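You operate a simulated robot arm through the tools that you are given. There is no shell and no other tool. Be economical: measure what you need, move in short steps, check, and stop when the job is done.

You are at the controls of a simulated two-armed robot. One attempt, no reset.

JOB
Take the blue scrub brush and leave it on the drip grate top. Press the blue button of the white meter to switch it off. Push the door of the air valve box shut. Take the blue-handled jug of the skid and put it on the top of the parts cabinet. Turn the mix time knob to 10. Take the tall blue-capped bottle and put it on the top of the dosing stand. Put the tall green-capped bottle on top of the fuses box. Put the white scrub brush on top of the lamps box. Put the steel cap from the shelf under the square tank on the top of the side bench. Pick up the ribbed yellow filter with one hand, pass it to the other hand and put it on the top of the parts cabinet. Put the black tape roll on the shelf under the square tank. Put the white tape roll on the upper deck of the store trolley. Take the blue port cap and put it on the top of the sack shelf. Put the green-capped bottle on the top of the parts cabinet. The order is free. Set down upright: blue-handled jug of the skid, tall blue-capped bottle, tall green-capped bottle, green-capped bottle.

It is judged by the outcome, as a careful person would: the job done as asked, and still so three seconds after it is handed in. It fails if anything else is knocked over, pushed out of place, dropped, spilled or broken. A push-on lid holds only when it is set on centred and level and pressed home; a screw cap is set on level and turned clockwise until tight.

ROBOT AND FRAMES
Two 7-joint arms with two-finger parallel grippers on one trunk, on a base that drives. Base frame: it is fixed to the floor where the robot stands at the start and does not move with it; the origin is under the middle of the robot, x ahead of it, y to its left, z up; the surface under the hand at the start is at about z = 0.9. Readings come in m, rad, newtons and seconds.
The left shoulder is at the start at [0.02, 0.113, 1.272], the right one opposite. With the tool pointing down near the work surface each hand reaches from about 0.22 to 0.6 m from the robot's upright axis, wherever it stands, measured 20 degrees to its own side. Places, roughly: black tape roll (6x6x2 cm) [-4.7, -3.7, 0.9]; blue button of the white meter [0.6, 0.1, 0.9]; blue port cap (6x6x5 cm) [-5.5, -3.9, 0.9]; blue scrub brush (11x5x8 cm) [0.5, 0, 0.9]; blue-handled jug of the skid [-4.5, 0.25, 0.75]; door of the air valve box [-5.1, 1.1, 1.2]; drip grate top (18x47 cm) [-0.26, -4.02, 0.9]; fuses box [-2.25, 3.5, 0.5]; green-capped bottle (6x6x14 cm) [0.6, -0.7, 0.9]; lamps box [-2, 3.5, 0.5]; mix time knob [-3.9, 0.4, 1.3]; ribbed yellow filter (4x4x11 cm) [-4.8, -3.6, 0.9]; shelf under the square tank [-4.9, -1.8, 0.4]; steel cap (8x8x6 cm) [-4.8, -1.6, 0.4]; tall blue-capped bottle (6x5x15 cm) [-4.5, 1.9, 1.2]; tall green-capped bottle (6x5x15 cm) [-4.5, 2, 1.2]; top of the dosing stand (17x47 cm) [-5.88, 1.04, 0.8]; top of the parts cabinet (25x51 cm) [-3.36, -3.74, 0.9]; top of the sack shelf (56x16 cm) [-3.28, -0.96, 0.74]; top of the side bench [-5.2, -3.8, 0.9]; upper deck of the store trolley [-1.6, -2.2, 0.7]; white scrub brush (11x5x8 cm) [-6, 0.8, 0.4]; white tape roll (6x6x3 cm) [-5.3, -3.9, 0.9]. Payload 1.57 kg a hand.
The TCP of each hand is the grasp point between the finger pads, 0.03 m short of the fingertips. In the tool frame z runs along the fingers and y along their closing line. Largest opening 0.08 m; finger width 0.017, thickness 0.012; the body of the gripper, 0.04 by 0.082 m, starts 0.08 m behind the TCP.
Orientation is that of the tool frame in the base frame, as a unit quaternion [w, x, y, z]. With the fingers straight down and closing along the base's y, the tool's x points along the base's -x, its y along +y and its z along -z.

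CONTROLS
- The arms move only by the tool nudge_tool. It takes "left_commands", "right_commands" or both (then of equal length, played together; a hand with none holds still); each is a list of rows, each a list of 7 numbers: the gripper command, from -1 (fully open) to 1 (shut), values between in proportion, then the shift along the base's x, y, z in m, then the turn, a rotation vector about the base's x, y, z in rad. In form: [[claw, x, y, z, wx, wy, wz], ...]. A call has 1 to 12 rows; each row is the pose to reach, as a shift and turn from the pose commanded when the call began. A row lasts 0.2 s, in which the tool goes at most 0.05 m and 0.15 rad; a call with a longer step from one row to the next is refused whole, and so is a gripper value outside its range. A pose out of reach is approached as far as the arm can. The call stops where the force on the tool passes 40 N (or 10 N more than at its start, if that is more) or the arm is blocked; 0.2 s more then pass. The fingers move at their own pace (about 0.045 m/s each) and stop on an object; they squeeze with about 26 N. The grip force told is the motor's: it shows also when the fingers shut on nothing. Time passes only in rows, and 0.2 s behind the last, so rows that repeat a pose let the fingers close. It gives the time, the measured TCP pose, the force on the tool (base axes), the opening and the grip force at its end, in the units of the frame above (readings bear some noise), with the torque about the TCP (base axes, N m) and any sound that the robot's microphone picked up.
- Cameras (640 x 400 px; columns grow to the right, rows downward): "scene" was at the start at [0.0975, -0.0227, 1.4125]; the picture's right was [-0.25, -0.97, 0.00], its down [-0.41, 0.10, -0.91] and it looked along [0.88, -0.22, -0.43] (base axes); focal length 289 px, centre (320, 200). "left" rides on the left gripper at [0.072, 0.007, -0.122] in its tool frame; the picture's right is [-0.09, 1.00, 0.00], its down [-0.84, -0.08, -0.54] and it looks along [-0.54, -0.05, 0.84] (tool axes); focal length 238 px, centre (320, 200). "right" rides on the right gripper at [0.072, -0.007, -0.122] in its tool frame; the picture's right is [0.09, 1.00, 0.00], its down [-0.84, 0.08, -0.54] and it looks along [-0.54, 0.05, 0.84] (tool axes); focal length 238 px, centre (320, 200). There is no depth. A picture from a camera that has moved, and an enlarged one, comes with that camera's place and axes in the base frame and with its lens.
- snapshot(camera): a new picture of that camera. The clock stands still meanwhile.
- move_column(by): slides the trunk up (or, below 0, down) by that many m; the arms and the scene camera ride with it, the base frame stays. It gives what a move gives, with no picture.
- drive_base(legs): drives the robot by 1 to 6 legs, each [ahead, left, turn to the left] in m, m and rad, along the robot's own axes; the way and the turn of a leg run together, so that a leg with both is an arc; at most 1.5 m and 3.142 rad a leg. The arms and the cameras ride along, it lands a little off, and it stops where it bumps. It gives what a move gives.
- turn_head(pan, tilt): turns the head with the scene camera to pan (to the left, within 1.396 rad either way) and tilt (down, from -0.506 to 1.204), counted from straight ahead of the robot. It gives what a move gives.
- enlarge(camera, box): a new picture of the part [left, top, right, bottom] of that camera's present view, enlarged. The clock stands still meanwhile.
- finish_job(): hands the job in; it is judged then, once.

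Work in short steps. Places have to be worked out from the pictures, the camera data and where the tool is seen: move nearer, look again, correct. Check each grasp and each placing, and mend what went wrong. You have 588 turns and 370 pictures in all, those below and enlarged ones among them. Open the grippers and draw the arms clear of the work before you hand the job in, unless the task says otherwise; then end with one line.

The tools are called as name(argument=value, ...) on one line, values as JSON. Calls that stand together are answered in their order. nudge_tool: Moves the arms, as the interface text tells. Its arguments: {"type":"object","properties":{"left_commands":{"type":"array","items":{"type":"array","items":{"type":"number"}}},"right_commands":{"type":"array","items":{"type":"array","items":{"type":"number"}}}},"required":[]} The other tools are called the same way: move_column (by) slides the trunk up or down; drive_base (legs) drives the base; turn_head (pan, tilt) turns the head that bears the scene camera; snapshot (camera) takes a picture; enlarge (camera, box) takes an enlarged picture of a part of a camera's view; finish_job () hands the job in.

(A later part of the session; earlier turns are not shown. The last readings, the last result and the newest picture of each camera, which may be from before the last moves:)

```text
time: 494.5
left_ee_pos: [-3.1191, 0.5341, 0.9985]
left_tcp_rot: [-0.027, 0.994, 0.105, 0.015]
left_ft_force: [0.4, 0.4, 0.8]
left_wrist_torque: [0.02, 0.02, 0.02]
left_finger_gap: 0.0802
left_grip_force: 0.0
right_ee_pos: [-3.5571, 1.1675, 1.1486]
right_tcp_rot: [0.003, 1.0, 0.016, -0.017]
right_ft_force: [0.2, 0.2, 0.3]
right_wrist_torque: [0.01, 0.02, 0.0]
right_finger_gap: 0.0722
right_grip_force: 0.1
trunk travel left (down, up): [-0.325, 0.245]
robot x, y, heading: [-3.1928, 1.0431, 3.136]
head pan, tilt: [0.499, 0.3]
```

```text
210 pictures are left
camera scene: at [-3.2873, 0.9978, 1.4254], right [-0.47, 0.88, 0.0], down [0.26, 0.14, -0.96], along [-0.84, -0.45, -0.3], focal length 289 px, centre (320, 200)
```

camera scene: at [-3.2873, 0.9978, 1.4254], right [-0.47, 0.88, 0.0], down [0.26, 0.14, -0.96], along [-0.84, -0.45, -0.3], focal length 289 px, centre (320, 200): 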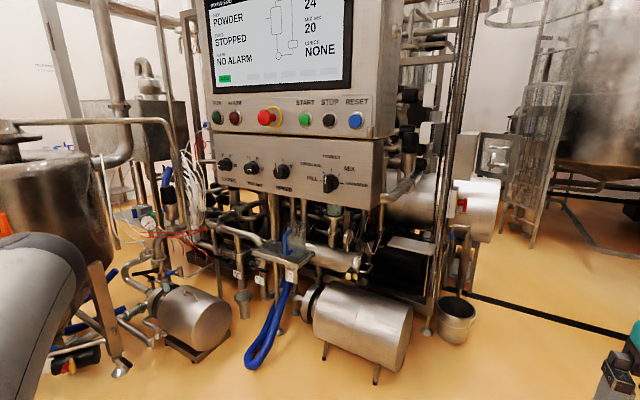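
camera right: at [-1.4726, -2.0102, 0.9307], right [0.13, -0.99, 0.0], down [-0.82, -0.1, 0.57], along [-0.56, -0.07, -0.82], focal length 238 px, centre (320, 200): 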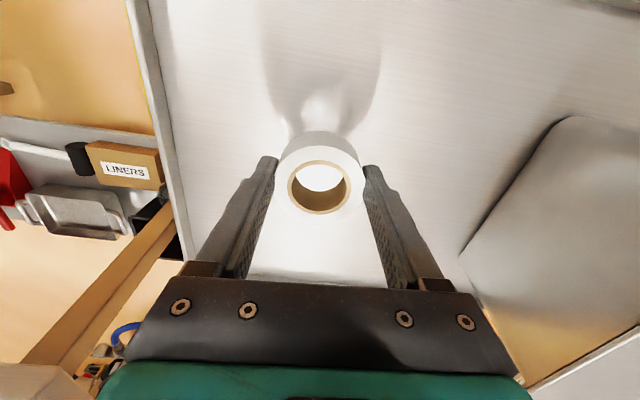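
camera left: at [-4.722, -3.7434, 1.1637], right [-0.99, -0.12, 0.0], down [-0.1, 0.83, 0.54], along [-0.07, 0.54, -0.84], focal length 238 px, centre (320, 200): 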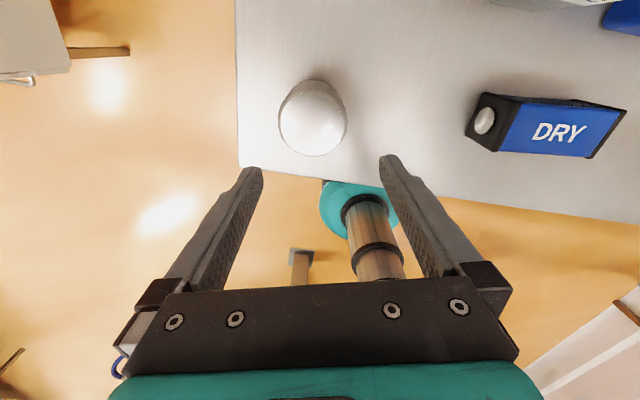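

The panel faces east at x ≈ -3.85; the knob is near [-3.85, 0.45, 1.27]. I'll move in front of it.

drive_base(legs=[[0, 0.68, 0], [0.08, 0, 0]])

turn_head(pan=-0.2, tilt=0.2)

snapshot(camera="scene")

```text
time: 498.9
left_ee_pos: [-3.2147, -0.1492, 1.0]
left_tcp_rot: [-0.026, 0.995, 0.099, 0.016]
left_ft_force: [0.3, 0.1, -0.5]
left_wrist_torque: [0.01, -0.06, -0.03]
left_finger_gap: 0.08
left_grip_force: 0.0
right_ee_pos: [-3.6459, 0.4908, 1.1495]
right_tcp_rot: [0.003, 1.0, 0.011, -0.017]
right_ft_force: [-0.9, 0.2, 0.3]
right_wrist_torque: [0.01, -0.04, -0.01]
right_finger_gap: 0.0721
right_grip_force: 0.1
trunk travel left (down, up): [-0.325, 0.245]
robot x, y, heading: [-3.2792, 0.3641, 3.119]
head pan, tilt: [0.499, 0.3]
```

```text
time: 500.0
left_ee_pos: [-3.2153, -0.1486, 1.0003]
left_tcp_rot: [-0.026, 0.995, 0.099, 0.017]
left_ft_force: [-0.2, -0.5, 0.5]
left_wrist_torque: [0.02, -0.01, -0.01]
left_finger_gap: 0.0801
left_grip_force: 0.1
right_ee_pos: [-3.6438, 0.4909, 1.1489]
right_tcp_rot: [0.002, 1.0, 0.01, -0.018]
right_ft_force: [0.0, 0.5, 0.5]
right_wrist_torque: [-0.03, -0.03, 0.01]
right_finger_gap: 0.072
right_grip_force: 0.1
trunk travel left (down, up): [-0.325, 0.245]
robot x, y, heading: [-3.2804, 0.3584, 3.12]
head pan, tilt: [-0.201, 0.201]
```

```text
209 pictures are left
camera scene: at [-3.3843, 0.3806, 1.4347], right [0.22, 0.98, 0.0], down [0.19, -0.04, -0.98], along [-0.96, 0.21, -0.2], focal length 289 px, centre (320, 200)
```

scene: 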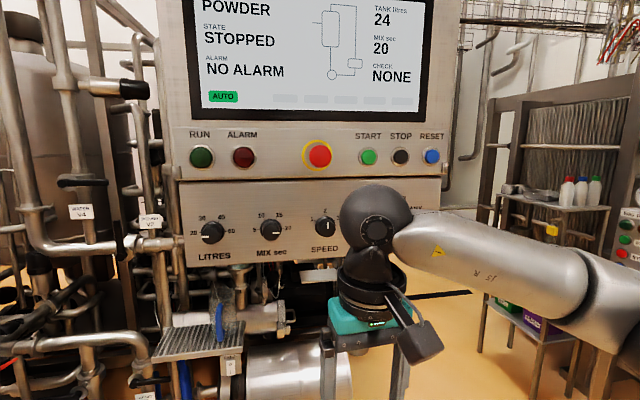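

enlarge(camera="scene", box=[180, 190, 360, 270])

```text
3.56 times, centred on (270, 230) of scene
camera zoom: at [-3.3843, 0.3806, 1.4347], right [0.22, 0.98, 0.0], down [0.19, -0.04, -0.98], along [-0.96, 0.21, -0.2], focal length 1027 px, centre (498, 93)
```

zoom: 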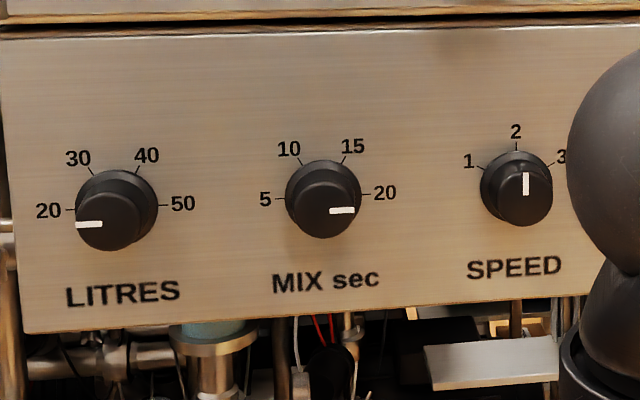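

The pointer is at 20 (3 o'clock); 10 is at 11 o'clock, so it needs a 120° counter-clockwise turn. Triangulation puts the knob at about [-3.95, 0.403, 1.254]. I'll extend the right hand a bit and pitch it forward.

nudge_tool(right_commands=[[-0.4, -0.04, -0.02, 0, 0, 0, 0], [-0.4, -0.08, -0.04, 0, 0, 0, 0], [-0.4, -0.11, -0.06, 0, 0, 0, 0]])

nudge_tool(right_commands=[[-0.4, 0, 0, 0, 0, 0.14, 0], [-0.4, 0, 0, 0, 0, 0.28, 0], [-0.4, 0, 0, 0.01, 0, 0.42, 0], [-0.4, 0, 0, 0.02, 0, 0.56, 0], [-0.4, 0, 0, 0.03, 0, 0.7, 0], [-0.4, 0, 0, 0.04, 0, 0.84, 0], [-0.4, 0, 0, 0.05, 0, 0.98, 0], [-0.4, 0, 0, 0.06, 0, 1.12, 0], [-0.4, 0, 0, 0.07, 0, 1.26, 0], [-0.4, 0, 0, 0.08, 0, 1.4, 0], [-0.4, 0, 0, 0.09, 0, 1.54, 0], [-0.4, 0, 0, 0.1, 0, 1.571, 0]])

snapshot(camera="scene")

snapshot(camera="right")

```text
time: 500.8
left_ee_pos: [-3.2154, -0.1482, 0.9996]
left_tcp_rot: [-0.027, 0.995, 0.099, 0.017]
left_ft_force: [0.8, -1.5, -0.4]
left_wrist_torque: [0.01, -0.01, 0.01]
left_finger_gap: 0.0801
left_grip_force: 0.1
right_ee_pos: [-3.7573, 0.4288, 1.1498]
right_tcp_rot: [0.001, 1.0, 0.011, -0.017]
right_ft_force: [-0.3, -1.1, -0.4]
right_wrist_torque: [-0.02, 0.02, 0.0]
right_finger_gap: 0.0559
right_grip_force: 0.0
trunk travel left (down, up): [-0.325, 0.245]
robot x, y, heading: [-3.2799, 0.3566, 3.119]
head pan, tilt: [-0.201, 0.201]
```

```text
time: 503.4
left_ee_pos: [-3.2142, -0.1486, 0.9995]
left_tcp_rot: [-0.027, 0.995, 0.099, 0.017]
left_ft_force: [0.8, -1.3, -0.2]
left_wrist_torque: [0.0, 0.01, 0.06]
left_finger_gap: 0.08
left_grip_force: 0.1
right_ee_pos: [-3.7554, 0.4308, 1.2497]
right_tcp_rot: [0.006, -0.694, -0.008, 0.72]
right_ft_force: [-0.9, 0.5, 0.0]
right_wrist_torque: [-0.01, -0.01, -0.01]
right_finger_gap: 0.0559
right_grip_force: 0.1
trunk travel left (down, up): [-0.325, 0.245]
robot x, y, heading: [-3.2812, 0.3644, 3.118]
head pan, tilt: [-0.201, 0.201]
```

```text
207 pictures are left
camera scene: at [-3.3846, 0.3807, 1.4346], right [0.22, 0.98, 0.0], down [0.19, -0.04, -0.98], along [-0.96, 0.21, -0.2], focal length 289 px, centre (320, 200)
```

scene: 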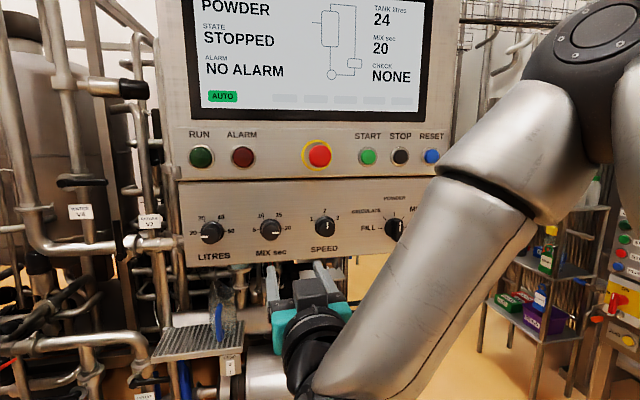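

```text
206 pictures are left
camera right: at [-3.6338, 0.4393, 1.1736], right [0.0, -0.99, -0.11], down [0.57, -0.09, 0.82], along [-0.82, -0.07, 0.57], focal length 238 px, centre (320, 200)
```

right: 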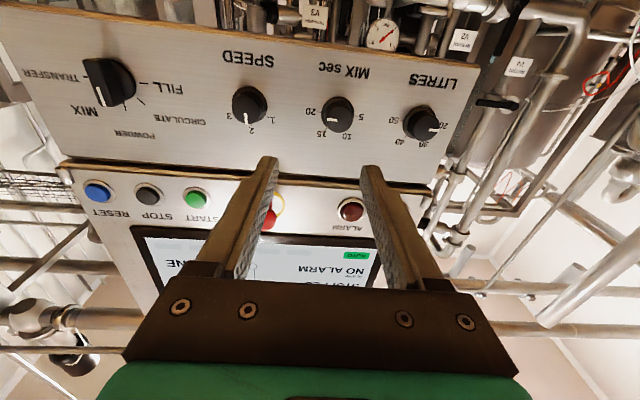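

The knob reads consistently at [-3.95, 0.405, 1.254]. I'll pre-roll the gripper -60°, and line up with the tips 6 cm short of it.

nudge_tool(right_commands=[[-0.4, -0.01, -0.005, 0.0, -0.14, 0, 0], [-0.4, -0.02, -0.01, 0.0, -0.28, 0, 0], [-0.4, -0.03, -0.015, 0.002, -0.42, 0, 0], [-0.4, -0.04, -0.02, 0.004, -0.56, 0, 0], [-0.4, -0.05, -0.024, 0.004, -0.7, 0, 0], [-0.4, -0.06, -0.026, 0.004, -0.84, 0, 0], [-0.4, -0.075, -0.026, 0.004, -0.98, 0, 0], [-0.4, -0.09, -0.026, 0.004, -1.047, 0, 0]])

snapshot(camera="right")

snapshot(camera="scene")

```text
time: 505.2
left_ee_pos: [-3.2138, -0.1482, 0.9992]
left_tcp_rot: [-0.026, 0.995, 0.098, 0.017]
left_ft_force: [-0.6, -0.2, 0.6]
left_wrist_torque: [0.01, 0.02, -0.03]
left_finger_gap: 0.0801
left_grip_force: 0.0
right_ee_pos: [-3.8443, 0.4041, 1.2528]
right_tcp_rot: [-0.343, -0.603, 0.353, 0.627]
right_ft_force: [1.0, 0.8, 0.0]
right_wrist_torque: [-0.02, 0.02, 0.0]
right_finger_gap: 0.0561
right_grip_force: 0.1
trunk travel left (down, up): [-0.325, 0.245]
robot x, y, heading: [-3.2824, 0.3604, 3.126]
head pan, tilt: [-0.201, 0.201]
```

```text
205 pictures are left
camera right: at [-3.7242, 0.3435, 1.2075], right [0.0, -0.59, 0.81], down [0.57, 0.66, 0.49], along [-0.82, 0.46, 0.34], focal length 238 px, centre (320, 200)
```

right: 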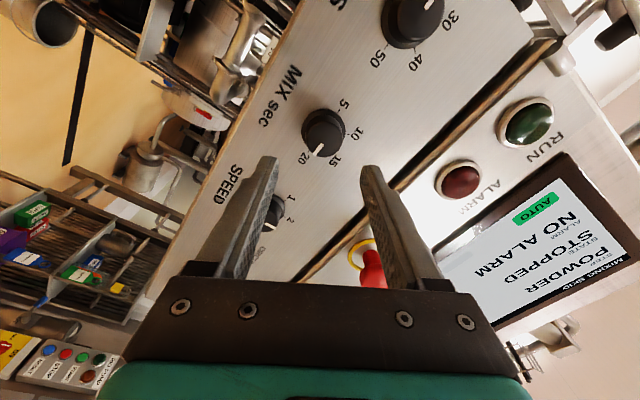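

```text
204 pictures are left
camera scene: at [-3.3845, 0.3806, 1.4347], right [0.22, 0.98, 0.0], down [0.19, -0.04, -0.98], along [-0.96, 0.21, -0.2], focal length 289 px, centre (320, 200)
```

scene: 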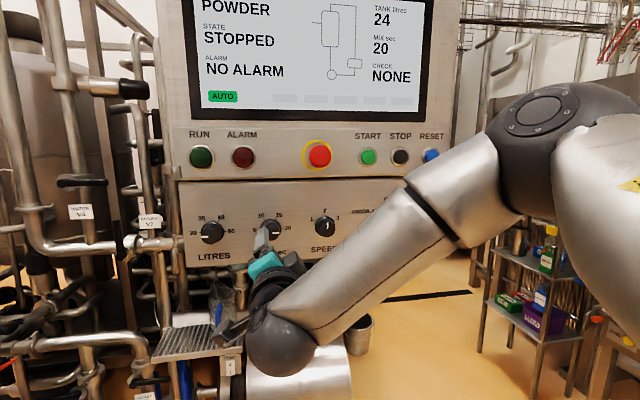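

Aligned on the knob. Advance with the fingers straddling it until about 2 cm of overlap, then close.

nudge_tool(right_commands=[[-0.4, -0.04, 0, 0.002, 0, 0, 0], [-0.4, -0.07, 0, 0.002, 0, 0, 0], [-0.4, -0.082, 0, 0.002, 0, 0, 0], [-0.4, -0.09, 0, 0.002, 0, 0, 0]])

snapshot(camera="right")

```text
time: 506.2
left_ee_pos: [-3.2127, -0.1488, 0.9986]
left_tcp_rot: [-0.027, 0.995, 0.098, 0.015]
left_ft_force: [-0.3, 0.9, 0.2]
left_wrist_torque: [0.0, 0.0, 0.0]
left_finger_gap: 0.08
left_grip_force: 0.2
right_ee_pos: [-3.9285, 0.4039, 1.2563]
right_tcp_rot: [-0.343, -0.605, 0.352, 0.627]
right_ft_force: [21.1, 2.7, 1.0]
right_wrist_torque: [0.11, -0.76, -0.53]
right_finger_gap: 0.0567
right_grip_force: 0.4
trunk travel left (down, up): [-0.325, 0.245]
robot x, y, heading: [-3.2871, 0.3646, 3.121]
head pan, tilt: [-0.201, 0.201]
```

```text
203 pictures are left
camera right: at [-3.8095, 0.3417, 1.2104], right [0.0, -0.59, 0.8], down [0.57, 0.66, 0.49], along [-0.82, 0.46, 0.34], focal length 238 px, centre (320, 200)
```

right: 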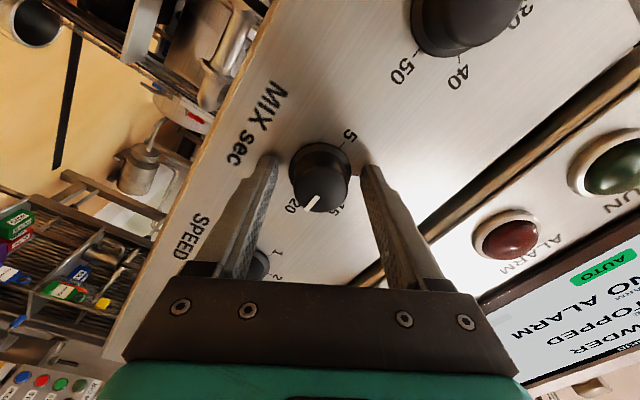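

The tips touch the panel. Back off 3 mm and grip the knob.

nudge_tool(right_commands=[[-0.4, 0.005, 0, 0, 0, 0, 0], [0.2, 0.005, 0, 0, 0, 0, 0], [1, 0.005, 0, 0, 0, 0, 0], [1, 0.005, 0, 0, 0, 0, 0], [1, 0.005, 0, 0, 0, 0, 0]])

snapshot(camera="right")

```text
time: 507.4
left_ee_pos: [-3.2141, -0.1495, 0.9999]
left_tcp_rot: [-0.027, 0.995, 0.099, 0.017]
left_ft_force: [-1.2, 0.6, -0.9]
left_wrist_torque: [0.0, 0.01, -0.03]
left_finger_gap: 0.0799
left_grip_force: 0.1
right_ee_pos: [-3.9293, 0.4033, 1.2546]
right_tcp_rot: [-0.343, -0.604, 0.352, 0.628]
right_ft_force: [-3.8, 1.4, 2.5]
right_wrist_torque: [0.02, 0.12, -0.09]
right_finger_gap: 0.0357
right_grip_force: 37.8
trunk travel left (down, up): [-0.325, 0.245]
robot x, y, heading: [-3.2819, 0.361, 3.125]
head pan, tilt: [-0.201, 0.201]
```

```text
202 pictures are left
camera right: at [-3.8093, 0.3419, 1.2106], right [0.0, -0.59, 0.8], down [0.57, 0.66, 0.49], along [-0.82, 0.46, 0.34], focal length 238 px, centre (320, 200)
```

right: 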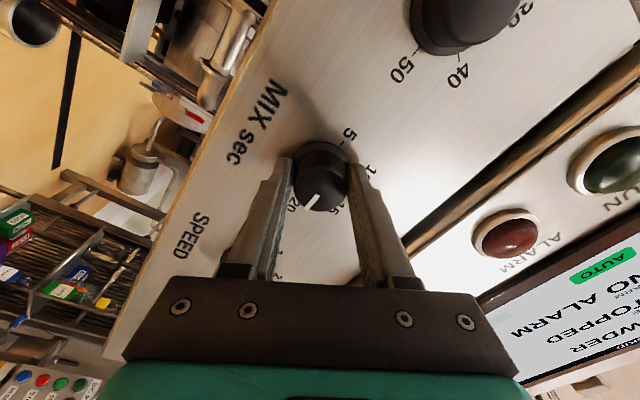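

Knob gripped (gap 0.036). Turn it counter-clockwise about the +x axis by about 85° first.

nudge_tool(right_commands=[[1, 0, 0, 0, 0.13, 0, 0], [1, 0, 0, 0, 0.26, 0, 0], [1, 0, 0, 0, 0.39, 0, 0], [1, 0, 0, 0, 0.52, 0, 0], [1, 0, 0, 0, 0.65, 0, 0], [1, 0, 0, 0, 0.78, 0, 0], [1, 0, 0, 0, 0.91, 0, 0], [1, 0, 0, 0, 1.04, 0, 0], [1, 0, 0, 0, 1.17, 0, 0], [1, 0, 0, 0, 1.3, 0, 0], [1, 0, 0, 0, 1.43, 0, 0], [1, 0, 0, 0, 1.5, 0, 0]])

snapshot(camera="right")

snapshot(camera="scene")

```text
time: 510.0
left_ee_pos: [-3.2152, -0.1466, 1.0015]
left_tcp_rot: [-0.025, 0.995, 0.098, 0.016]
left_ft_force: [0.3, 0.1, -0.5]
left_wrist_torque: [-0.02, -0.02, -0.01]
left_finger_gap: 0.0798
left_grip_force: 0.0
right_ee_pos: [-3.9294, 0.4078, 1.2559]
right_tcp_rot: [0.165, -0.682, -0.164, 0.693]
right_ft_force: [7.6, 23.5, -14.2]
right_wrist_torque: [-0.03, -0.64, -0.87]
right_finger_gap: 0.0352
right_grip_force: 42.5
right hand out of reach, approached as far as the arm can: row 8, 9, 10, 11, 12
trunk travel left (down, up): [-0.325, 0.245]
robot x, y, heading: [-3.281, 0.361, 3.12]
head pan, tilt: [-0.201, 0.201]
```

```text
201 pictures are left
camera right: at [-3.8073, 0.4454, 1.1932], right [-0.01, -0.85, -0.53], down [0.55, -0.45, 0.7], along [-0.83, -0.29, 0.47], focal length 238 px, centre (320, 200)
```

right: 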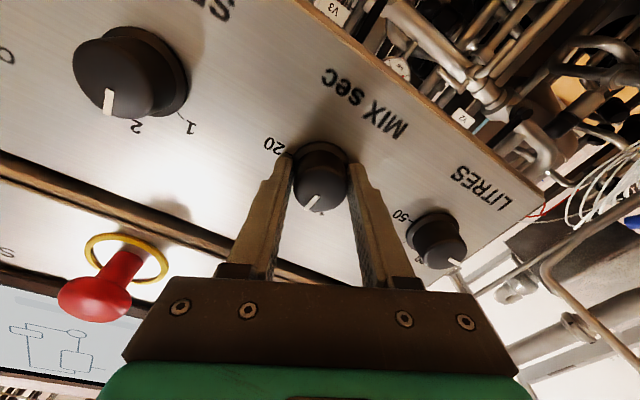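

```text
200 pictures are left
camera scene: at [-3.3844, 0.3854, 1.4345], right [0.22, 0.98, 0.0], down [0.19, -0.05, -0.98], along [-0.96, 0.21, -0.2], focal length 289 px, centre (320, 200)
```

scene: 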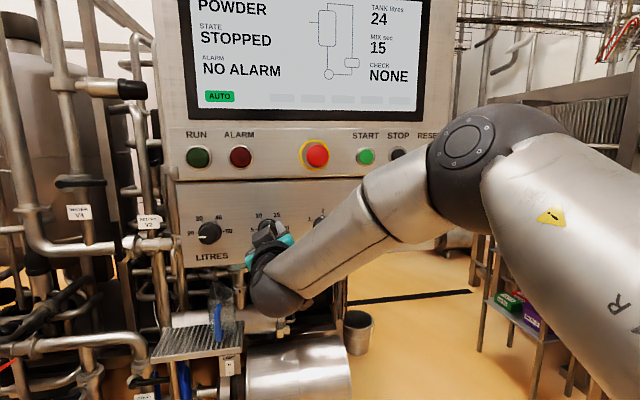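

The display now shows 15; the wrist ran out of roll. Release, roll back, and regrip.

nudge_tool(right_commands=[[0, 0, -0.002, 0, 0, 0, 0], [-0.4, 0, -0.004, 0, 0, 0, 0], [-0.4, 0.002, -0.004, 0, -0.13, 0, 0], [-0.4, 0.002, -0.004, 0, -0.26, 0, 0], [-0.4, 0.002, -0.004, 0, -0.39, 0, 0], [-0.4, 0.002, -0.004, 0, -0.52, 0, 0], [-0.4, 0.002, -0.004, 0, -0.65, 0, 0], [-0.4, 0.002, -0.004, 0, -0.78, 0, 0], [-0.4, 0.002, -0.004, 0, -0.91, 0, 0], [-0.4, 0.002, -0.004, 0, -1.04, 0, 0]])

snapshot(camera="right")

```text
time: 512.2
left_ee_pos: [-3.2146, -0.1492, 0.9999]
left_tcp_rot: [-0.026, 0.995, 0.098, 0.016]
left_ft_force: [0.2, -0.2, -0.3]
left_wrist_torque: [0.01, 0.03, 0.0]
left_finger_gap: 0.0803
left_grip_force: 0.1
right_ee_pos: [-3.9271, 0.3937, 1.2595]
right_tcp_rot: [-0.197, -0.666, 0.2, 0.691]
right_ft_force: [-1.0, 1.4, -0.7]
right_wrist_torque: [-0.01, -0.01, -0.01]
right_finger_gap: 0.0577
right_grip_force: 1.1
trunk travel left (down, up): [-0.325, 0.245]
robot x, y, heading: [-3.2818, 0.3569, 3.117]
head pan, tilt: [-0.201, 0.201]
```

```text
199 pictures are left
camera right: at [-3.8061, 0.3583, 1.1919], right [0.0, -0.89, 0.46], down [0.57, 0.38, 0.73], along [-0.82, 0.26, 0.51], focal length 238 px, centre (320, 200)
```

right: 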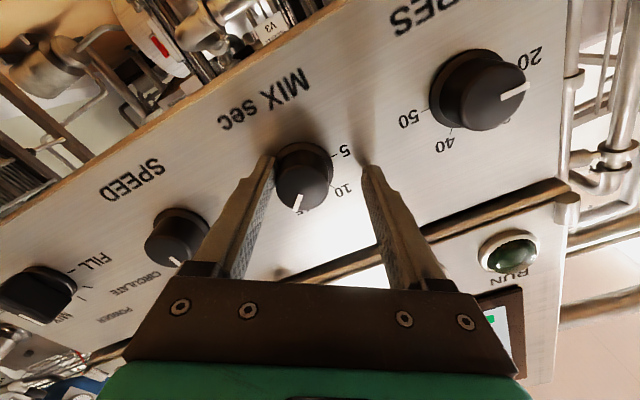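

It rests at 15 (a 60° step left). Recentre on the knob, roll back a little more, and grip again.

nudge_tool(right_commands=[[-0.4, 0, 0.005, -0.002, -0.13, 0, 0], [-0.4, 0, 0.01, -0.004, -0.26, 0, 0], [-0.4, 0, 0.01, -0.004, -0.36, 0, 0], [0.2, 0, 0.01, -0.004, -0.36, 0, 0], [1, 0, 0.01, -0.004, -0.36, 0, 0], [1, 0, 0.01, -0.004, -0.36, 0, 0], [1, 0, 0.01, -0.004, -0.36, 0, 0]])

nudge_tool(right_commands=[[1, 0, 0, 0, 0.13, 0, 0], [1, 0, 0, 0, 0.26, 0, 0], [1, 0, 0, 0, 0.39, 0, 0], [1, 0, 0, 0, 0.52, 0, 0], [1, 0, 0, 0, 0.65, 0, 0], [1, 0, 0, 0, 0.78, 0, 0], [1, 0, 0, 0, 0.91, 0, 0], [1, 0, 0, 0, 1.02, 0, 0], [1, 0, 0, 0, 1.02, 0, 0]])

snapshot(camera="right")

snapshot(camera="scene")

```text
time: 513.8
left_ee_pos: [-3.2141, -0.1482, 0.9995]
left_tcp_rot: [-0.027, 0.995, 0.099, 0.017]
left_ft_force: [1.0, -0.1, 0.3]
left_wrist_torque: [-0.01, 0.02, -0.02]
left_finger_gap: 0.0798
left_grip_force: 0.0
right_ee_pos: [-3.9271, 0.4034, 1.2563]
right_tcp_rot: [-0.312, -0.621, 0.319, 0.645]
right_ft_force: [-0.8, -0.4, 1.2]
right_wrist_torque: [0.0, 0.03, 0.15]
right_finger_gap: 0.0352
right_grip_force: 38.0
trunk travel left (down, up): [-0.325, 0.245]
robot x, y, heading: [-3.2863, 0.3603, 3.125]
head pan, tilt: [-0.201, 0.201]
```

```text
time: 515.8
left_ee_pos: [-3.2147, -0.1464, 0.9993]
left_tcp_rot: [-0.025, 0.995, 0.098, 0.016]
left_ft_force: [0.1, 0.2, 0.4]
left_wrist_torque: [0.0, -0.02, 0.03]
left_finger_gap: 0.08
left_grip_force: 0.1
right_ee_pos: [-3.9265, 0.4064, 1.254]
right_tcp_rot: [0.034, -0.698, -0.031, 0.715]
right_ft_force: [6.2, 14.2, -11.2]
right_wrist_torque: [-0.05, -0.05, -0.59]
right_finger_gap: 0.035
right_grip_force: 41.6
right hand out of reach, approached as far as the arm can: row 8
trunk travel left (down, up): [-0.325, 0.245]
robot x, y, heading: [-3.2842, 0.3652, 3.123]
head pan, tilt: [-0.201, 0.201]
```

```text
198 pictures are left
camera right: at [-3.8052, 0.4185, 1.1818], right [-0.01, -0.98, -0.18], down [0.56, -0.16, 0.81], along [-0.83, -0.1, 0.55], focal length 238 px, centre (320, 200)
```

right: 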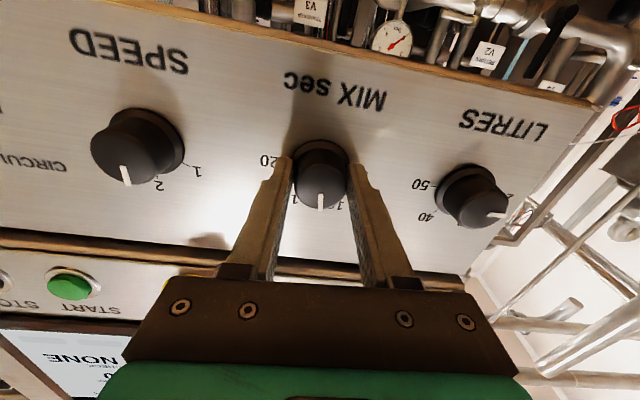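

```text
197 pictures are left
camera scene: at [-3.3845, 0.3837, 1.4345], right [0.22, 0.98, 0.0], down [0.19, -0.05, -0.98], along [-0.96, 0.21, -0.2], focal length 289 px, centre (320, 200)
```

scene: 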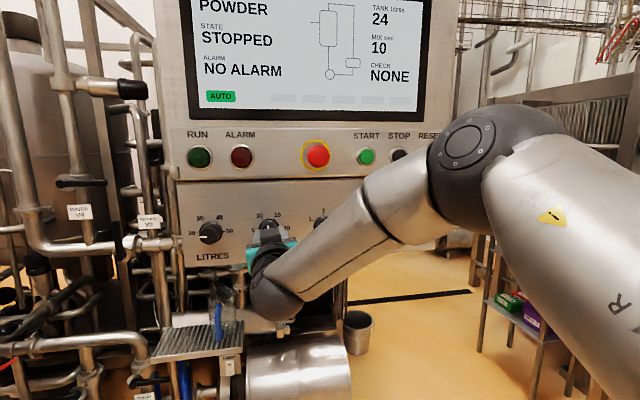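

The display reads 10 with the pointer just past halfway. Turn a bit further if possible, then release and check that it settles at 10.

nudge_tool(right_commands=[[1, 0, 0, 0, 0.13, 0, 0], [1, 0, 0, 0, 0.26, 0, 0], [1, 0, 0, 0, 0.39, 0, 0], [1, 0, 0, 0, 0.45, 0, 0], [0, 0, 0, 0, 0.45, 0, 0], [-0.5, 0, 0, 0, 0.45, 0, 0], [-0.5, 0.01, 0, 0, 0.45, 0, 0], [-0.5, 0.05, 0, 0, 0.45, 0, 0], [-0.5, 0.09, 0, 0, 0.45, 0, 0]])

snapshot(camera="right")

snapshot(camera="scene")

```text
time: 517.8
left_ee_pos: [-3.2152, -0.1487, 0.9997]
left_tcp_rot: [-0.026, 0.995, 0.099, 0.015]
left_ft_force: [-0.1, 0.4, -0.2]
left_wrist_torque: [-0.02, -0.03, -0.02]
left_finger_gap: 0.0801
left_grip_force: 0.0
right_ee_pos: [-3.835, 0.4042, 1.2576]
right_tcp_rot: [0.184, -0.67, -0.195, 0.693]
right_ft_force: [0.7, -0.4, 0.1]
right_wrist_torque: [0.0, -0.04, 0.01]
right_finger_gap: 0.0598
right_grip_force: 0.1
right hand out of reach, approached as far as the arm can: row 1, 2, 3, 4, 5, 6, 7, 8
trunk travel left (down, up): [-0.325, 0.245]
robot x, y, heading: [-3.2836, 0.3623, 3.122]
head pan, tilt: [-0.201, 0.201]
```

```text
196 pictures are left
camera right: at [-3.7157, 0.4501, 1.1966], right [0.0, -0.81, -0.59], down [0.57, -0.49, 0.66], along [-0.82, -0.34, 0.46], focal length 238 px, centre (320, 200)
```

right: 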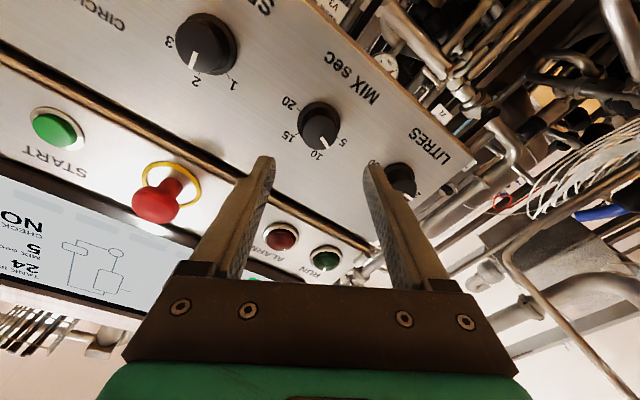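

```text
195 pictures are left
camera scene: at [-3.3839, 0.381, 1.4347], right [0.22, 0.98, 0.0], down [0.19, -0.04, -0.98], along [-0.96, 0.21, -0.2], focal length 289 px, centre (320, 200)
```

scene: 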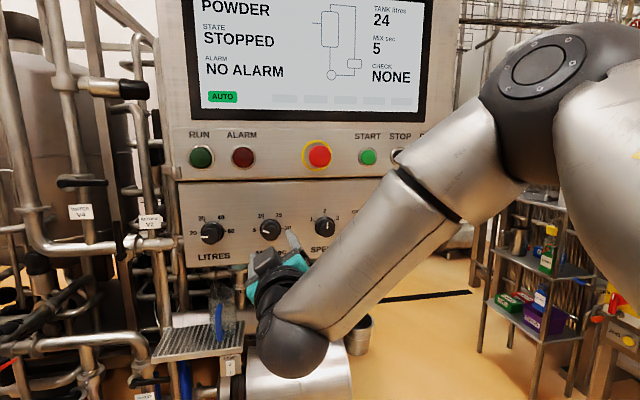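

It overshot toward 5. Zoom in to measure the pointer angle.

enlarge(camera="scene", box=[230, 200, 310, 260])

enlarge(camera="right", box=[260, 80, 380, 170])

```text
6.67 times, centred on (270, 230) of scene
camera zoom: at [-3.3839, 0.381, 1.4347], right [0.22, 0.98, 0.0], down [0.19, -0.04, -0.98], along [-0.96, 0.21, -0.2], focal length 1925 px, centre (653, 0)
```

zoom: 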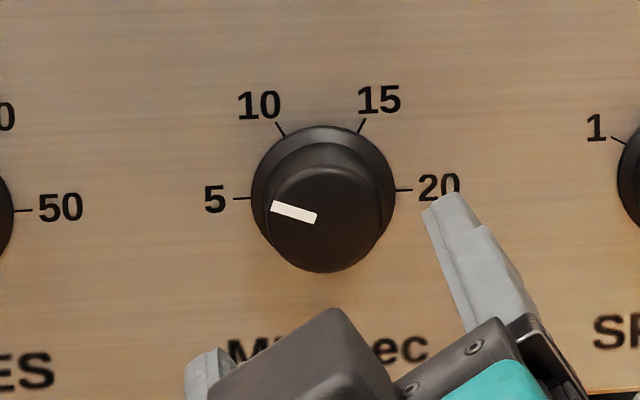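

```text
4.44 times, centred on (320, 125) of right
camera zoom: at [-3.7157, 0.4501, 1.1966], right [0.0, -0.81, -0.59], down [0.57, -0.49, 0.66], along [-0.82, -0.34, 0.46], focal length 1059 px, centre (320, 533)
```

zoom: 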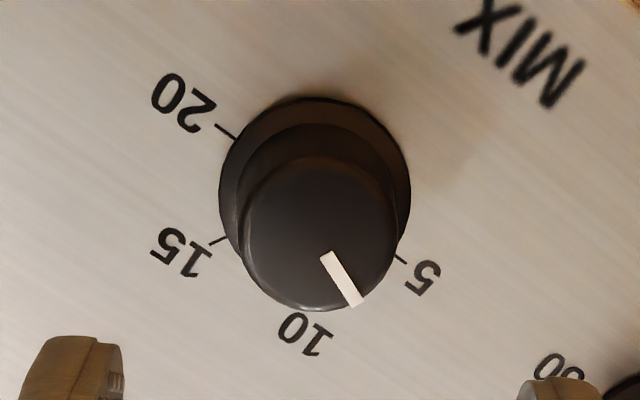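

The pointer is at about 165°, so it needs about 46° clockwise. Advance, regrip, and turn back by 0.8 rad.

nudge_tool(right_commands=[[-0.4, -0.045, 0, -0.002, 0, 0, 0], [-0.4, -0.08, 0, -0.002, 0, 0, 0], [-0.4, -0.091, 0, -0.002, 0, 0, 0], [0.2, -0.091, 0, -0.002, 0, 0, 0], [1, -0.091, 0, -0.002, 0, 0, 0], [1, -0.091, 0, -0.002, 0, 0, 0], [1, -0.091, 0, -0.002, 0, 0, 0]])

nudge_tool(right_commands=[[1, 0, 0, 0, -0.13, 0, 0], [1, 0, 0, 0, -0.26, 0, 0], [1, 0, 0, 0, -0.39, 0, 0], [1, 0, 0, 0, -0.52, 0, 0], [1, 0, 0, 0, -0.65, 0, 0], [1, 0, 0, 0, -0.75, 0, 0], [1, 0, 0, 0, -0.75, 0, 0]])

enlarge(camera="right", box=[240, 80, 400, 230])

enlarge(camera="scene", box=[230, 0, 430, 260])

```text
time: 519.4
left_ee_pos: [-3.2147, -0.1469, 1.0003]
left_tcp_rot: [-0.025, 0.995, 0.097, 0.016]
left_ft_force: [-0.5, 0.1, -0.2]
left_wrist_torque: [0.02, 0.01, -0.01]
left_finger_gap: 0.0798
left_grip_force: 0.2
right_ee_pos: [-3.928, 0.4023, 1.2633]
right_tcp_rot: [0.19, -0.67, -0.187, 0.693]
right_ft_force: [-4.7, 15.4, 15.7]
right_wrist_torque: [0.09, -0.3, -0.64]
right_finger_gap: 0.0349
right_grip_force: 34.9
right hand out of reach, approached as far as the arm can: row 1, 2, 3, 4, 5, 6, 7
trunk travel left (down, up): [-0.325, 0.245]
robot x, y, heading: [-3.2821, 0.3586, 3.118]
head pan, tilt: [-0.201, 0.201]
```

```text
time: 521.0
left_ee_pos: [-3.2145, -0.1456, 1.0005]
left_tcp_rot: [-0.025, 0.995, 0.097, 0.015]
left_ft_force: [0.7, 0.5, 0.0]
left_wrist_torque: [0.02, 0.01, 0.02]
left_finger_gap: 0.0802
left_grip_force: 0.1
right_ee_pos: [-3.9278, 0.4068, 1.264]
right_tcp_rot: [-0.069, -0.684, 0.081, 0.721]
right_ft_force: [-1.7, 24.9, 12.6]
right_wrist_torque: [0.14, 0.65, -1.15]
right_finger_gap: 0.0351
right_grip_force: 41.8
trunk travel left (down, up): [-0.325, 0.245]
robot x, y, heading: [-3.2818, 0.3599, 3.127]
head pan, tilt: [-0.201, 0.201]
```

```text
2.67 times, centred on (320, 155) of right
camera zoom: at [-3.8089, 0.3957, 1.1859], right [-0.01, -0.99, 0.12], down [0.59, 0.09, 0.81], along [-0.81, 0.08, 0.58], focal length 636 px, centre (320, 320)
```

zoom: 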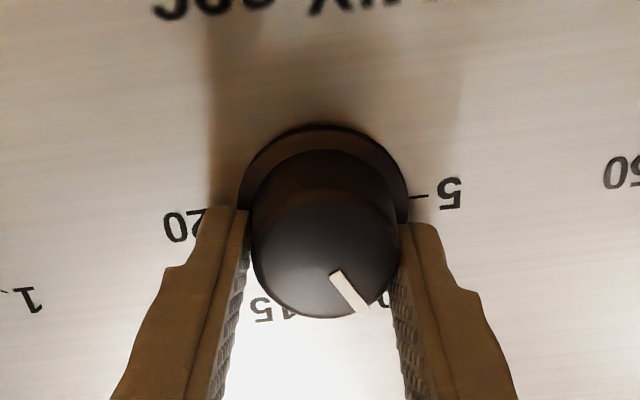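

```text
1.54 times, centred on (330, 130) of scene
camera zoom: at [-3.3829, 0.3853, 1.4347], right [0.22, 0.98, 0.0], down [0.19, -0.05, -0.98], along [-0.96, 0.21, -0.2], focal length 444 px, centre (305, 308)
```

zoom: 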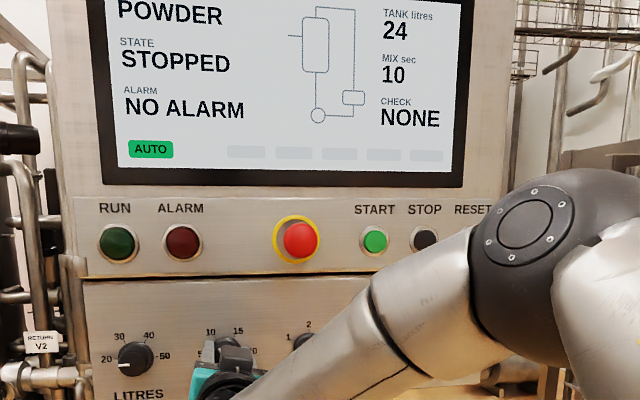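

Display reads 10 and the pointer is near the 10 tick. Release and withdraw, then check.

nudge_tool(right_commands=[[0.3, 0, 0, 0, -0.75, 0, 0], [-0.2, 0, 0, 0, 0, 0, 0], [-0.5, 0, 0, 0, 0, 0, 0], [-0.5, 0.01, 0, 0, 0, 0, 0], [-0.5, 0.05, 0, 0, 0, 0, 0], [-0.5, 0.09, 0, 0, 0, 0, 0]])

enlarge(camera="scene", box=[230, 200, 310, 260])

```text
refused: row 1 steps farther than a row can; nothing moved
```

```text
6.67 times, centred on (270, 230) of scene
camera zoom: at [-3.3829, 0.3853, 1.4347], right [0.22, 0.98, 0.0], down [0.19, -0.05, -0.98], along [-0.96, 0.21, -0.2], focal length 1925 px, centre (653, 0)
```

zoom: 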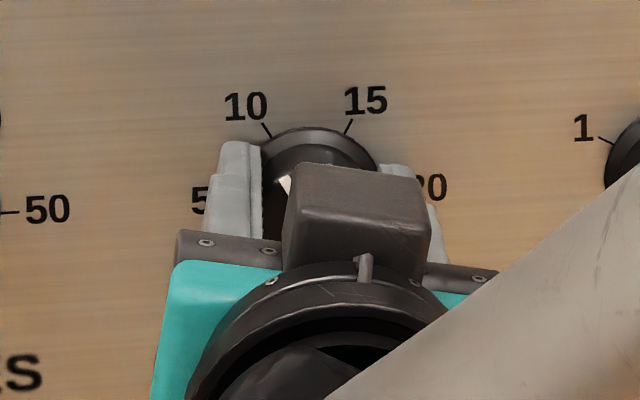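

My typing slip (a rotation in row 1); repeat the release correctly.

nudge_tool(right_commands=[[0.3, 0, 0, 0, 0, 0, 0], [-0.2, 0, 0, 0, 0, 0, 0], [-0.5, 0, 0, 0, 0, 0, 0], [-0.5, 0.01, 0, 0, 0, 0, 0], [-0.5, 0.05, 0, 0, 0, 0, 0], [-0.5, 0.09, 0, 0, 0, 0, 0]])

enlarge(camera="right", box=[240, 60, 400, 180])

enlarge(camera="scene", box=[230, 0, 430, 260])

```text
time: 522.4
left_ee_pos: [-3.2141, -0.1486, 0.9993]
left_tcp_rot: [-0.025, 0.995, 0.099, 0.016]
left_ft_force: [-0.3, 0.6, 0.2]
left_wrist_torque: [0.04, 0.02, -0.01]
left_finger_gap: 0.08
left_grip_force: 0.0
right_ee_pos: [-3.8373, 0.3967, 1.2582]
right_tcp_rot: [-0.075, -0.69, 0.072, 0.716]
right_ft_force: [0.5, 0.4, -0.3]
right_wrist_torque: [-0.01, -0.02, -0.04]
right_finger_gap: 0.0601
right_grip_force: 0.1
trunk travel left (down, up): [-0.325, 0.245]
robot x, y, heading: [-3.2809, 0.3567, 3.127]
head pan, tilt: [-0.201, 0.201]
```

```text
3.33 times, centred on (320, 120) of right
camera zoom: at [-3.7168, 0.3889, 1.183], right [0.0, -0.99, 0.11], down [0.57, 0.1, 0.81], along [-0.82, 0.06, 0.57], focal length 794 px, centre (320, 467)
```

zoom: 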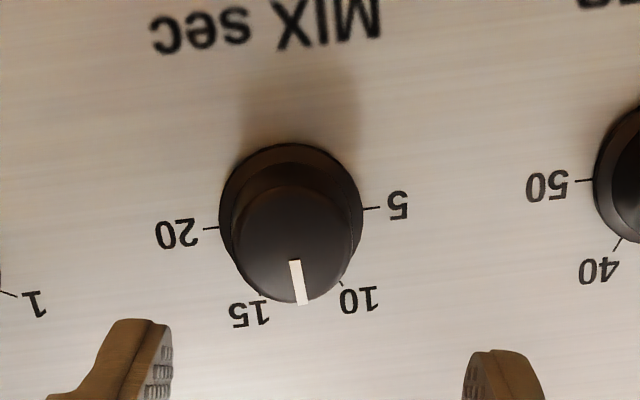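

```text
1.54 times, centred on (330, 130) of scene
camera zoom: at [-3.3839, 0.381, 1.4347], right [0.22, 0.98, 0.0], down [0.19, -0.04, -0.98], along [-0.96, 0.21, -0.2], focal length 444 px, centre (305, 308)
```

zoom: 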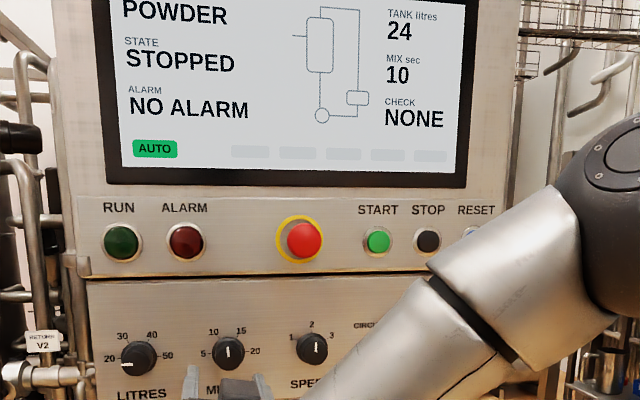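

The display says 10, but the pointer rests barely on 10's side. I'll regrip well-centred within the wrist's comfortable range and add about 25° counter-clockwise.

nudge_tool(right_commands=[[-0.4, 0, 0.0066, -0.0036, -0.13, 0, 0], [-0.4, 0, 0.0066, -0.0036, -0.26, 0, 0], [-0.4, -0.02, 0.0066, -0.0036, -0.39, 0, 0], [-0.4, -0.05, 0.0066, -0.0036, -0.5, 0, 0], [-0.4, -0.08, 0.0066, -0.0036, -0.5, 0, 0], [-0.4, -0.09, 0.0066, -0.0036, -0.5, 0, 0], [0.2, -0.09, 0.0066, -0.0036, -0.5, 0, 0], [1, -0.09, 0.0066, -0.0036, -0.5, 0, 0], [1, -0.09, 0.0066, -0.0036, -0.5, 0, 0], [1, -0.09, 0.0066, -0.0036, -0.5, 0, 0]])

nudge_tool(right_commands=[[1, 0, 0, 0, 0.1, 0, 0], [1, 0, 0, 0, 0.2, 0, 0], [1, 0, 0, 0, 0.3, 0, 0], [1, 0, 0, 0, 0.4, 0, 0], [1, 0, 0, 0, 0.45, 0, 0], [1, 0, 0, 0, 0.45, 0, 0]])

enlarge(camera="right", box=[240, 80, 400, 230])

```text
time: 524.6
left_ee_pos: [-3.2156, -0.1487, 0.9987]
left_tcp_rot: [-0.027, 0.995, 0.1, 0.017]
left_ft_force: [-0.2, 0.2, 0.3]
left_wrist_torque: [-0.02, 0.01, 0.03]
left_finger_gap: 0.0798
left_grip_force: 0.0
right_ee_pos: [-3.9283, 0.4021, 1.2537]
right_tcp_rot: [-0.242, -0.651, 0.247, 0.676]
right_ft_force: [-2.6, -1.9, 1.5]
right_wrist_torque: [0.02, -0.14, 0.13]
right_finger_gap: 0.0341
right_grip_force: 37.7
trunk travel left (down, up): [-0.325, 0.245]
robot x, y, heading: [-3.2845, 0.3571, 3.124]
head pan, tilt: [-0.201, 0.201]
```

```text
time: 526.0
left_ee_pos: [-3.2155, -0.1471, 0.9991]
left_tcp_rot: [-0.026, 0.995, 0.098, 0.017]
left_ft_force: [-0.7, -0.1, 0.0]
left_wrist_torque: [-0.03, -0.01, 0.03]
left_finger_gap: 0.0802
left_grip_force: 0.1
right_ee_pos: [-3.9284, 0.4038, 1.2534]
right_tcp_rot: [-0.088, -0.691, 0.093, 0.712]
right_ft_force: [0.8, 5.2, -7.6]
right_wrist_torque: [-0.02, -0.08, -0.53]
right_finger_gap: 0.0344
right_grip_force: 41.3
trunk travel left (down, up): [-0.325, 0.245]
robot x, y, heading: [-3.2813, 0.3569, 3.123]
head pan, tilt: [-0.201, 0.201]
```

```text
2.67 times, centred on (320, 155) of right
camera zoom: at [-3.807, 0.3915, 1.1786], right [-0.01, -0.99, 0.16], down [0.57, 0.13, 0.81], along [-0.82, 0.1, 0.56], focal length 636 px, centre (320, 320)
```

zoom: 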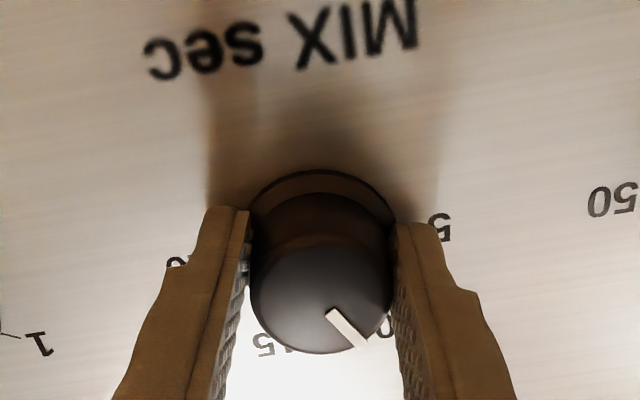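

Pointer now at the 10 mark. Release straight and withdraw.

nudge_tool(right_commands=[[0.5, 0, 0, 0, 0, 0, 0], [0.1, 0, 0, 0, 0, 0, 0], [-0.5, 0, 0, 0, 0, 0, 0], [-0.5, 0, 0, 0, 0, 0, 0], [-0.5, 0.04, 0, 0, 0, 0, 0], [-0.5, 0.09, 0, 0, 0, 0, 0]])

enlarge(camera="right", box=[240, 60, 400, 180])

enlarge(camera="scene", box=[180, 0, 430, 260])

```text
time: 527.4
left_ee_pos: [-3.2134, -0.1492, 0.9995]
left_tcp_rot: [-0.027, 0.995, 0.099, 0.016]
left_ft_force: [0.0, 0.9, -0.7]
left_wrist_torque: [-0.02, -0.01, -0.02]
left_finger_gap: 0.0803
left_grip_force: 0.0
right_ee_pos: [-3.8356, 0.4035, 1.2547]
right_tcp_rot: [-0.091, -0.688, 0.091, 0.714]
right_ft_force: [-0.9, -0.5, -1.0]
right_wrist_torque: [0.01, 0.0, -0.03]
right_finger_gap: 0.06
right_grip_force: 0.1
trunk travel left (down, up): [-0.325, 0.245]
robot x, y, heading: [-3.2835, 0.36, 3.125]
head pan, tilt: [-0.201, 0.201]
```

```text
3.33 times, centred on (320, 120) of right
camera zoom: at [-3.7152, 0.3902, 1.1795], right [0.0, -0.99, 0.16], down [0.57, 0.14, 0.81], along [-0.82, 0.09, 0.56], focal length 794 px, centre (320, 467)
```

zoom: 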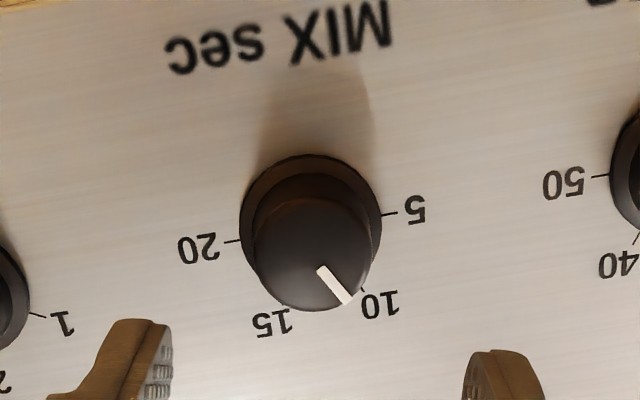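

```text
1.54 times, centred on (305, 130) of scene
camera zoom: at [-3.3839, 0.381, 1.4347], right [0.22, 0.98, 0.0], down [0.19, -0.04, -0.98], along [-0.96, 0.21, -0.2], focal length 444 px, centre (343, 308)
```

zoom: 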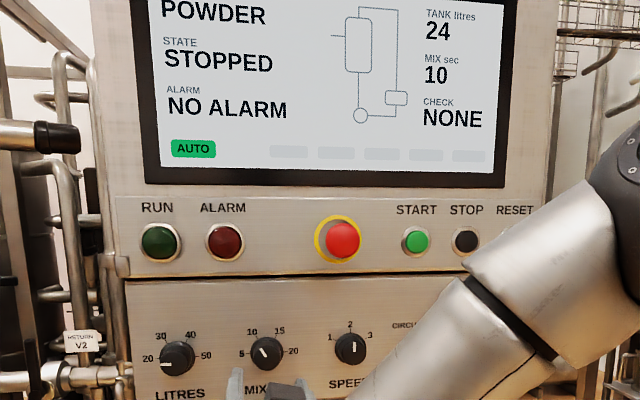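

The knob is set to 10. Now look at the blue-handled jug below the panel.

nudge_tool(right_commands=[[-1, 0.04, 0.03, 0, 0, 0, 0], [-1, 0.08, 0.06, 0, 0, 0, 0], [-1, 0.1, 0.1, 0.02, 0, 0, 0]])

turn_head(pan=0.15, tilt=0.6)

snapshot(camera="scene")

```text
time: 528.2
left_ee_pos: [-3.214, -0.1483, 1.0005]
left_tcp_rot: [-0.026, 0.995, 0.098, 0.016]
left_ft_force: [0.1, 0.5, 0.3]
left_wrist_torque: [0.0, 0.02, -0.02]
left_finger_gap: 0.0799
left_grip_force: 0.0
right_ee_pos: [-3.7238, 0.4775, 1.2959]
right_tcp_rot: [-0.088, -0.69, 0.095, 0.712]
right_ft_force: [0.8, 0.7, 0.7]
right_wrist_torque: [-0.01, -0.01, 0.03]
right_finger_gap: 0.0802
right_grip_force: 0.1
right hand out of reach, approached as far as the arm can: row 2, 3
trunk travel left (down, up): [-0.325, 0.245]
robot x, y, heading: [-3.2795, 0.3608, 3.123]
head pan, tilt: [-0.201, 0.201]
```

```text
time: 529.0
left_ee_pos: [-3.2151, -0.1491, 1.0]
left_tcp_rot: [-0.027, 0.995, 0.098, 0.017]
left_ft_force: [0.3, 0.0, 1.0]
left_wrist_torque: [-0.01, 0.01, 0.04]
left_finger_gap: 0.0799
left_grip_force: 0.1
right_ee_pos: [-3.7271, 0.4747, 1.295]
right_tcp_rot: [-0.088, -0.691, 0.093, 0.712]
right_ft_force: [-0.2, -0.1, 0.5]
right_wrist_torque: [0.01, -0.01, 0.04]
right_finger_gap: 0.08
right_grip_force: 0.1
trunk travel left (down, up): [-0.325, 0.245]
robot x, y, heading: [-3.2825, 0.3629, 3.125]
head pan, tilt: [0.15, 0.6]
```

```text
184 pictures are left
camera scene: at [-3.3811, 0.349, 1.398], right [-0.13, 0.99, 0.0], down [0.56, 0.07, -0.83], along [-0.82, -0.11, -0.56], focal length 289 px, centre (320, 200)
```

scene: 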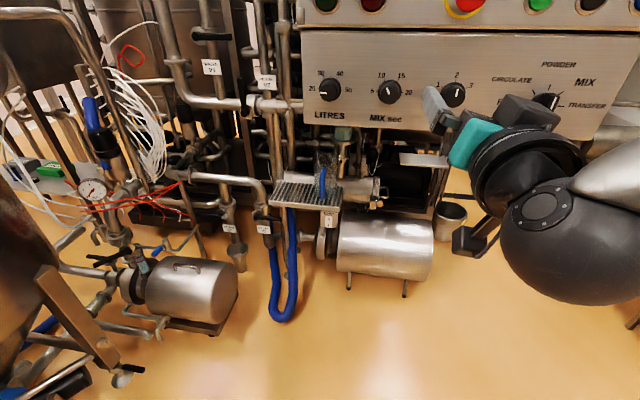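

A zoom on the jug to see its handle.

enlarge(camera="scene", box=[250, 120, 400, 230])

```text
3.64 times, centred on (325, 175) of scene
camera zoom: at [-3.3811, 0.349, 1.398], right [-0.13, 0.99, 0.0], down [0.56, 0.07, -0.83], along [-0.82, -0.11, -0.56], focal length 1050 px, centre (302, 291)
```

zoom: 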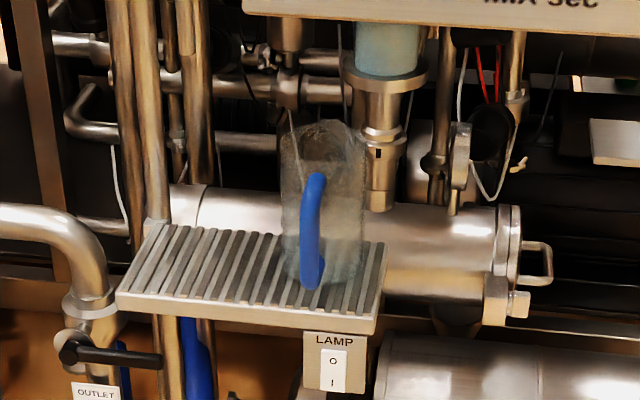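

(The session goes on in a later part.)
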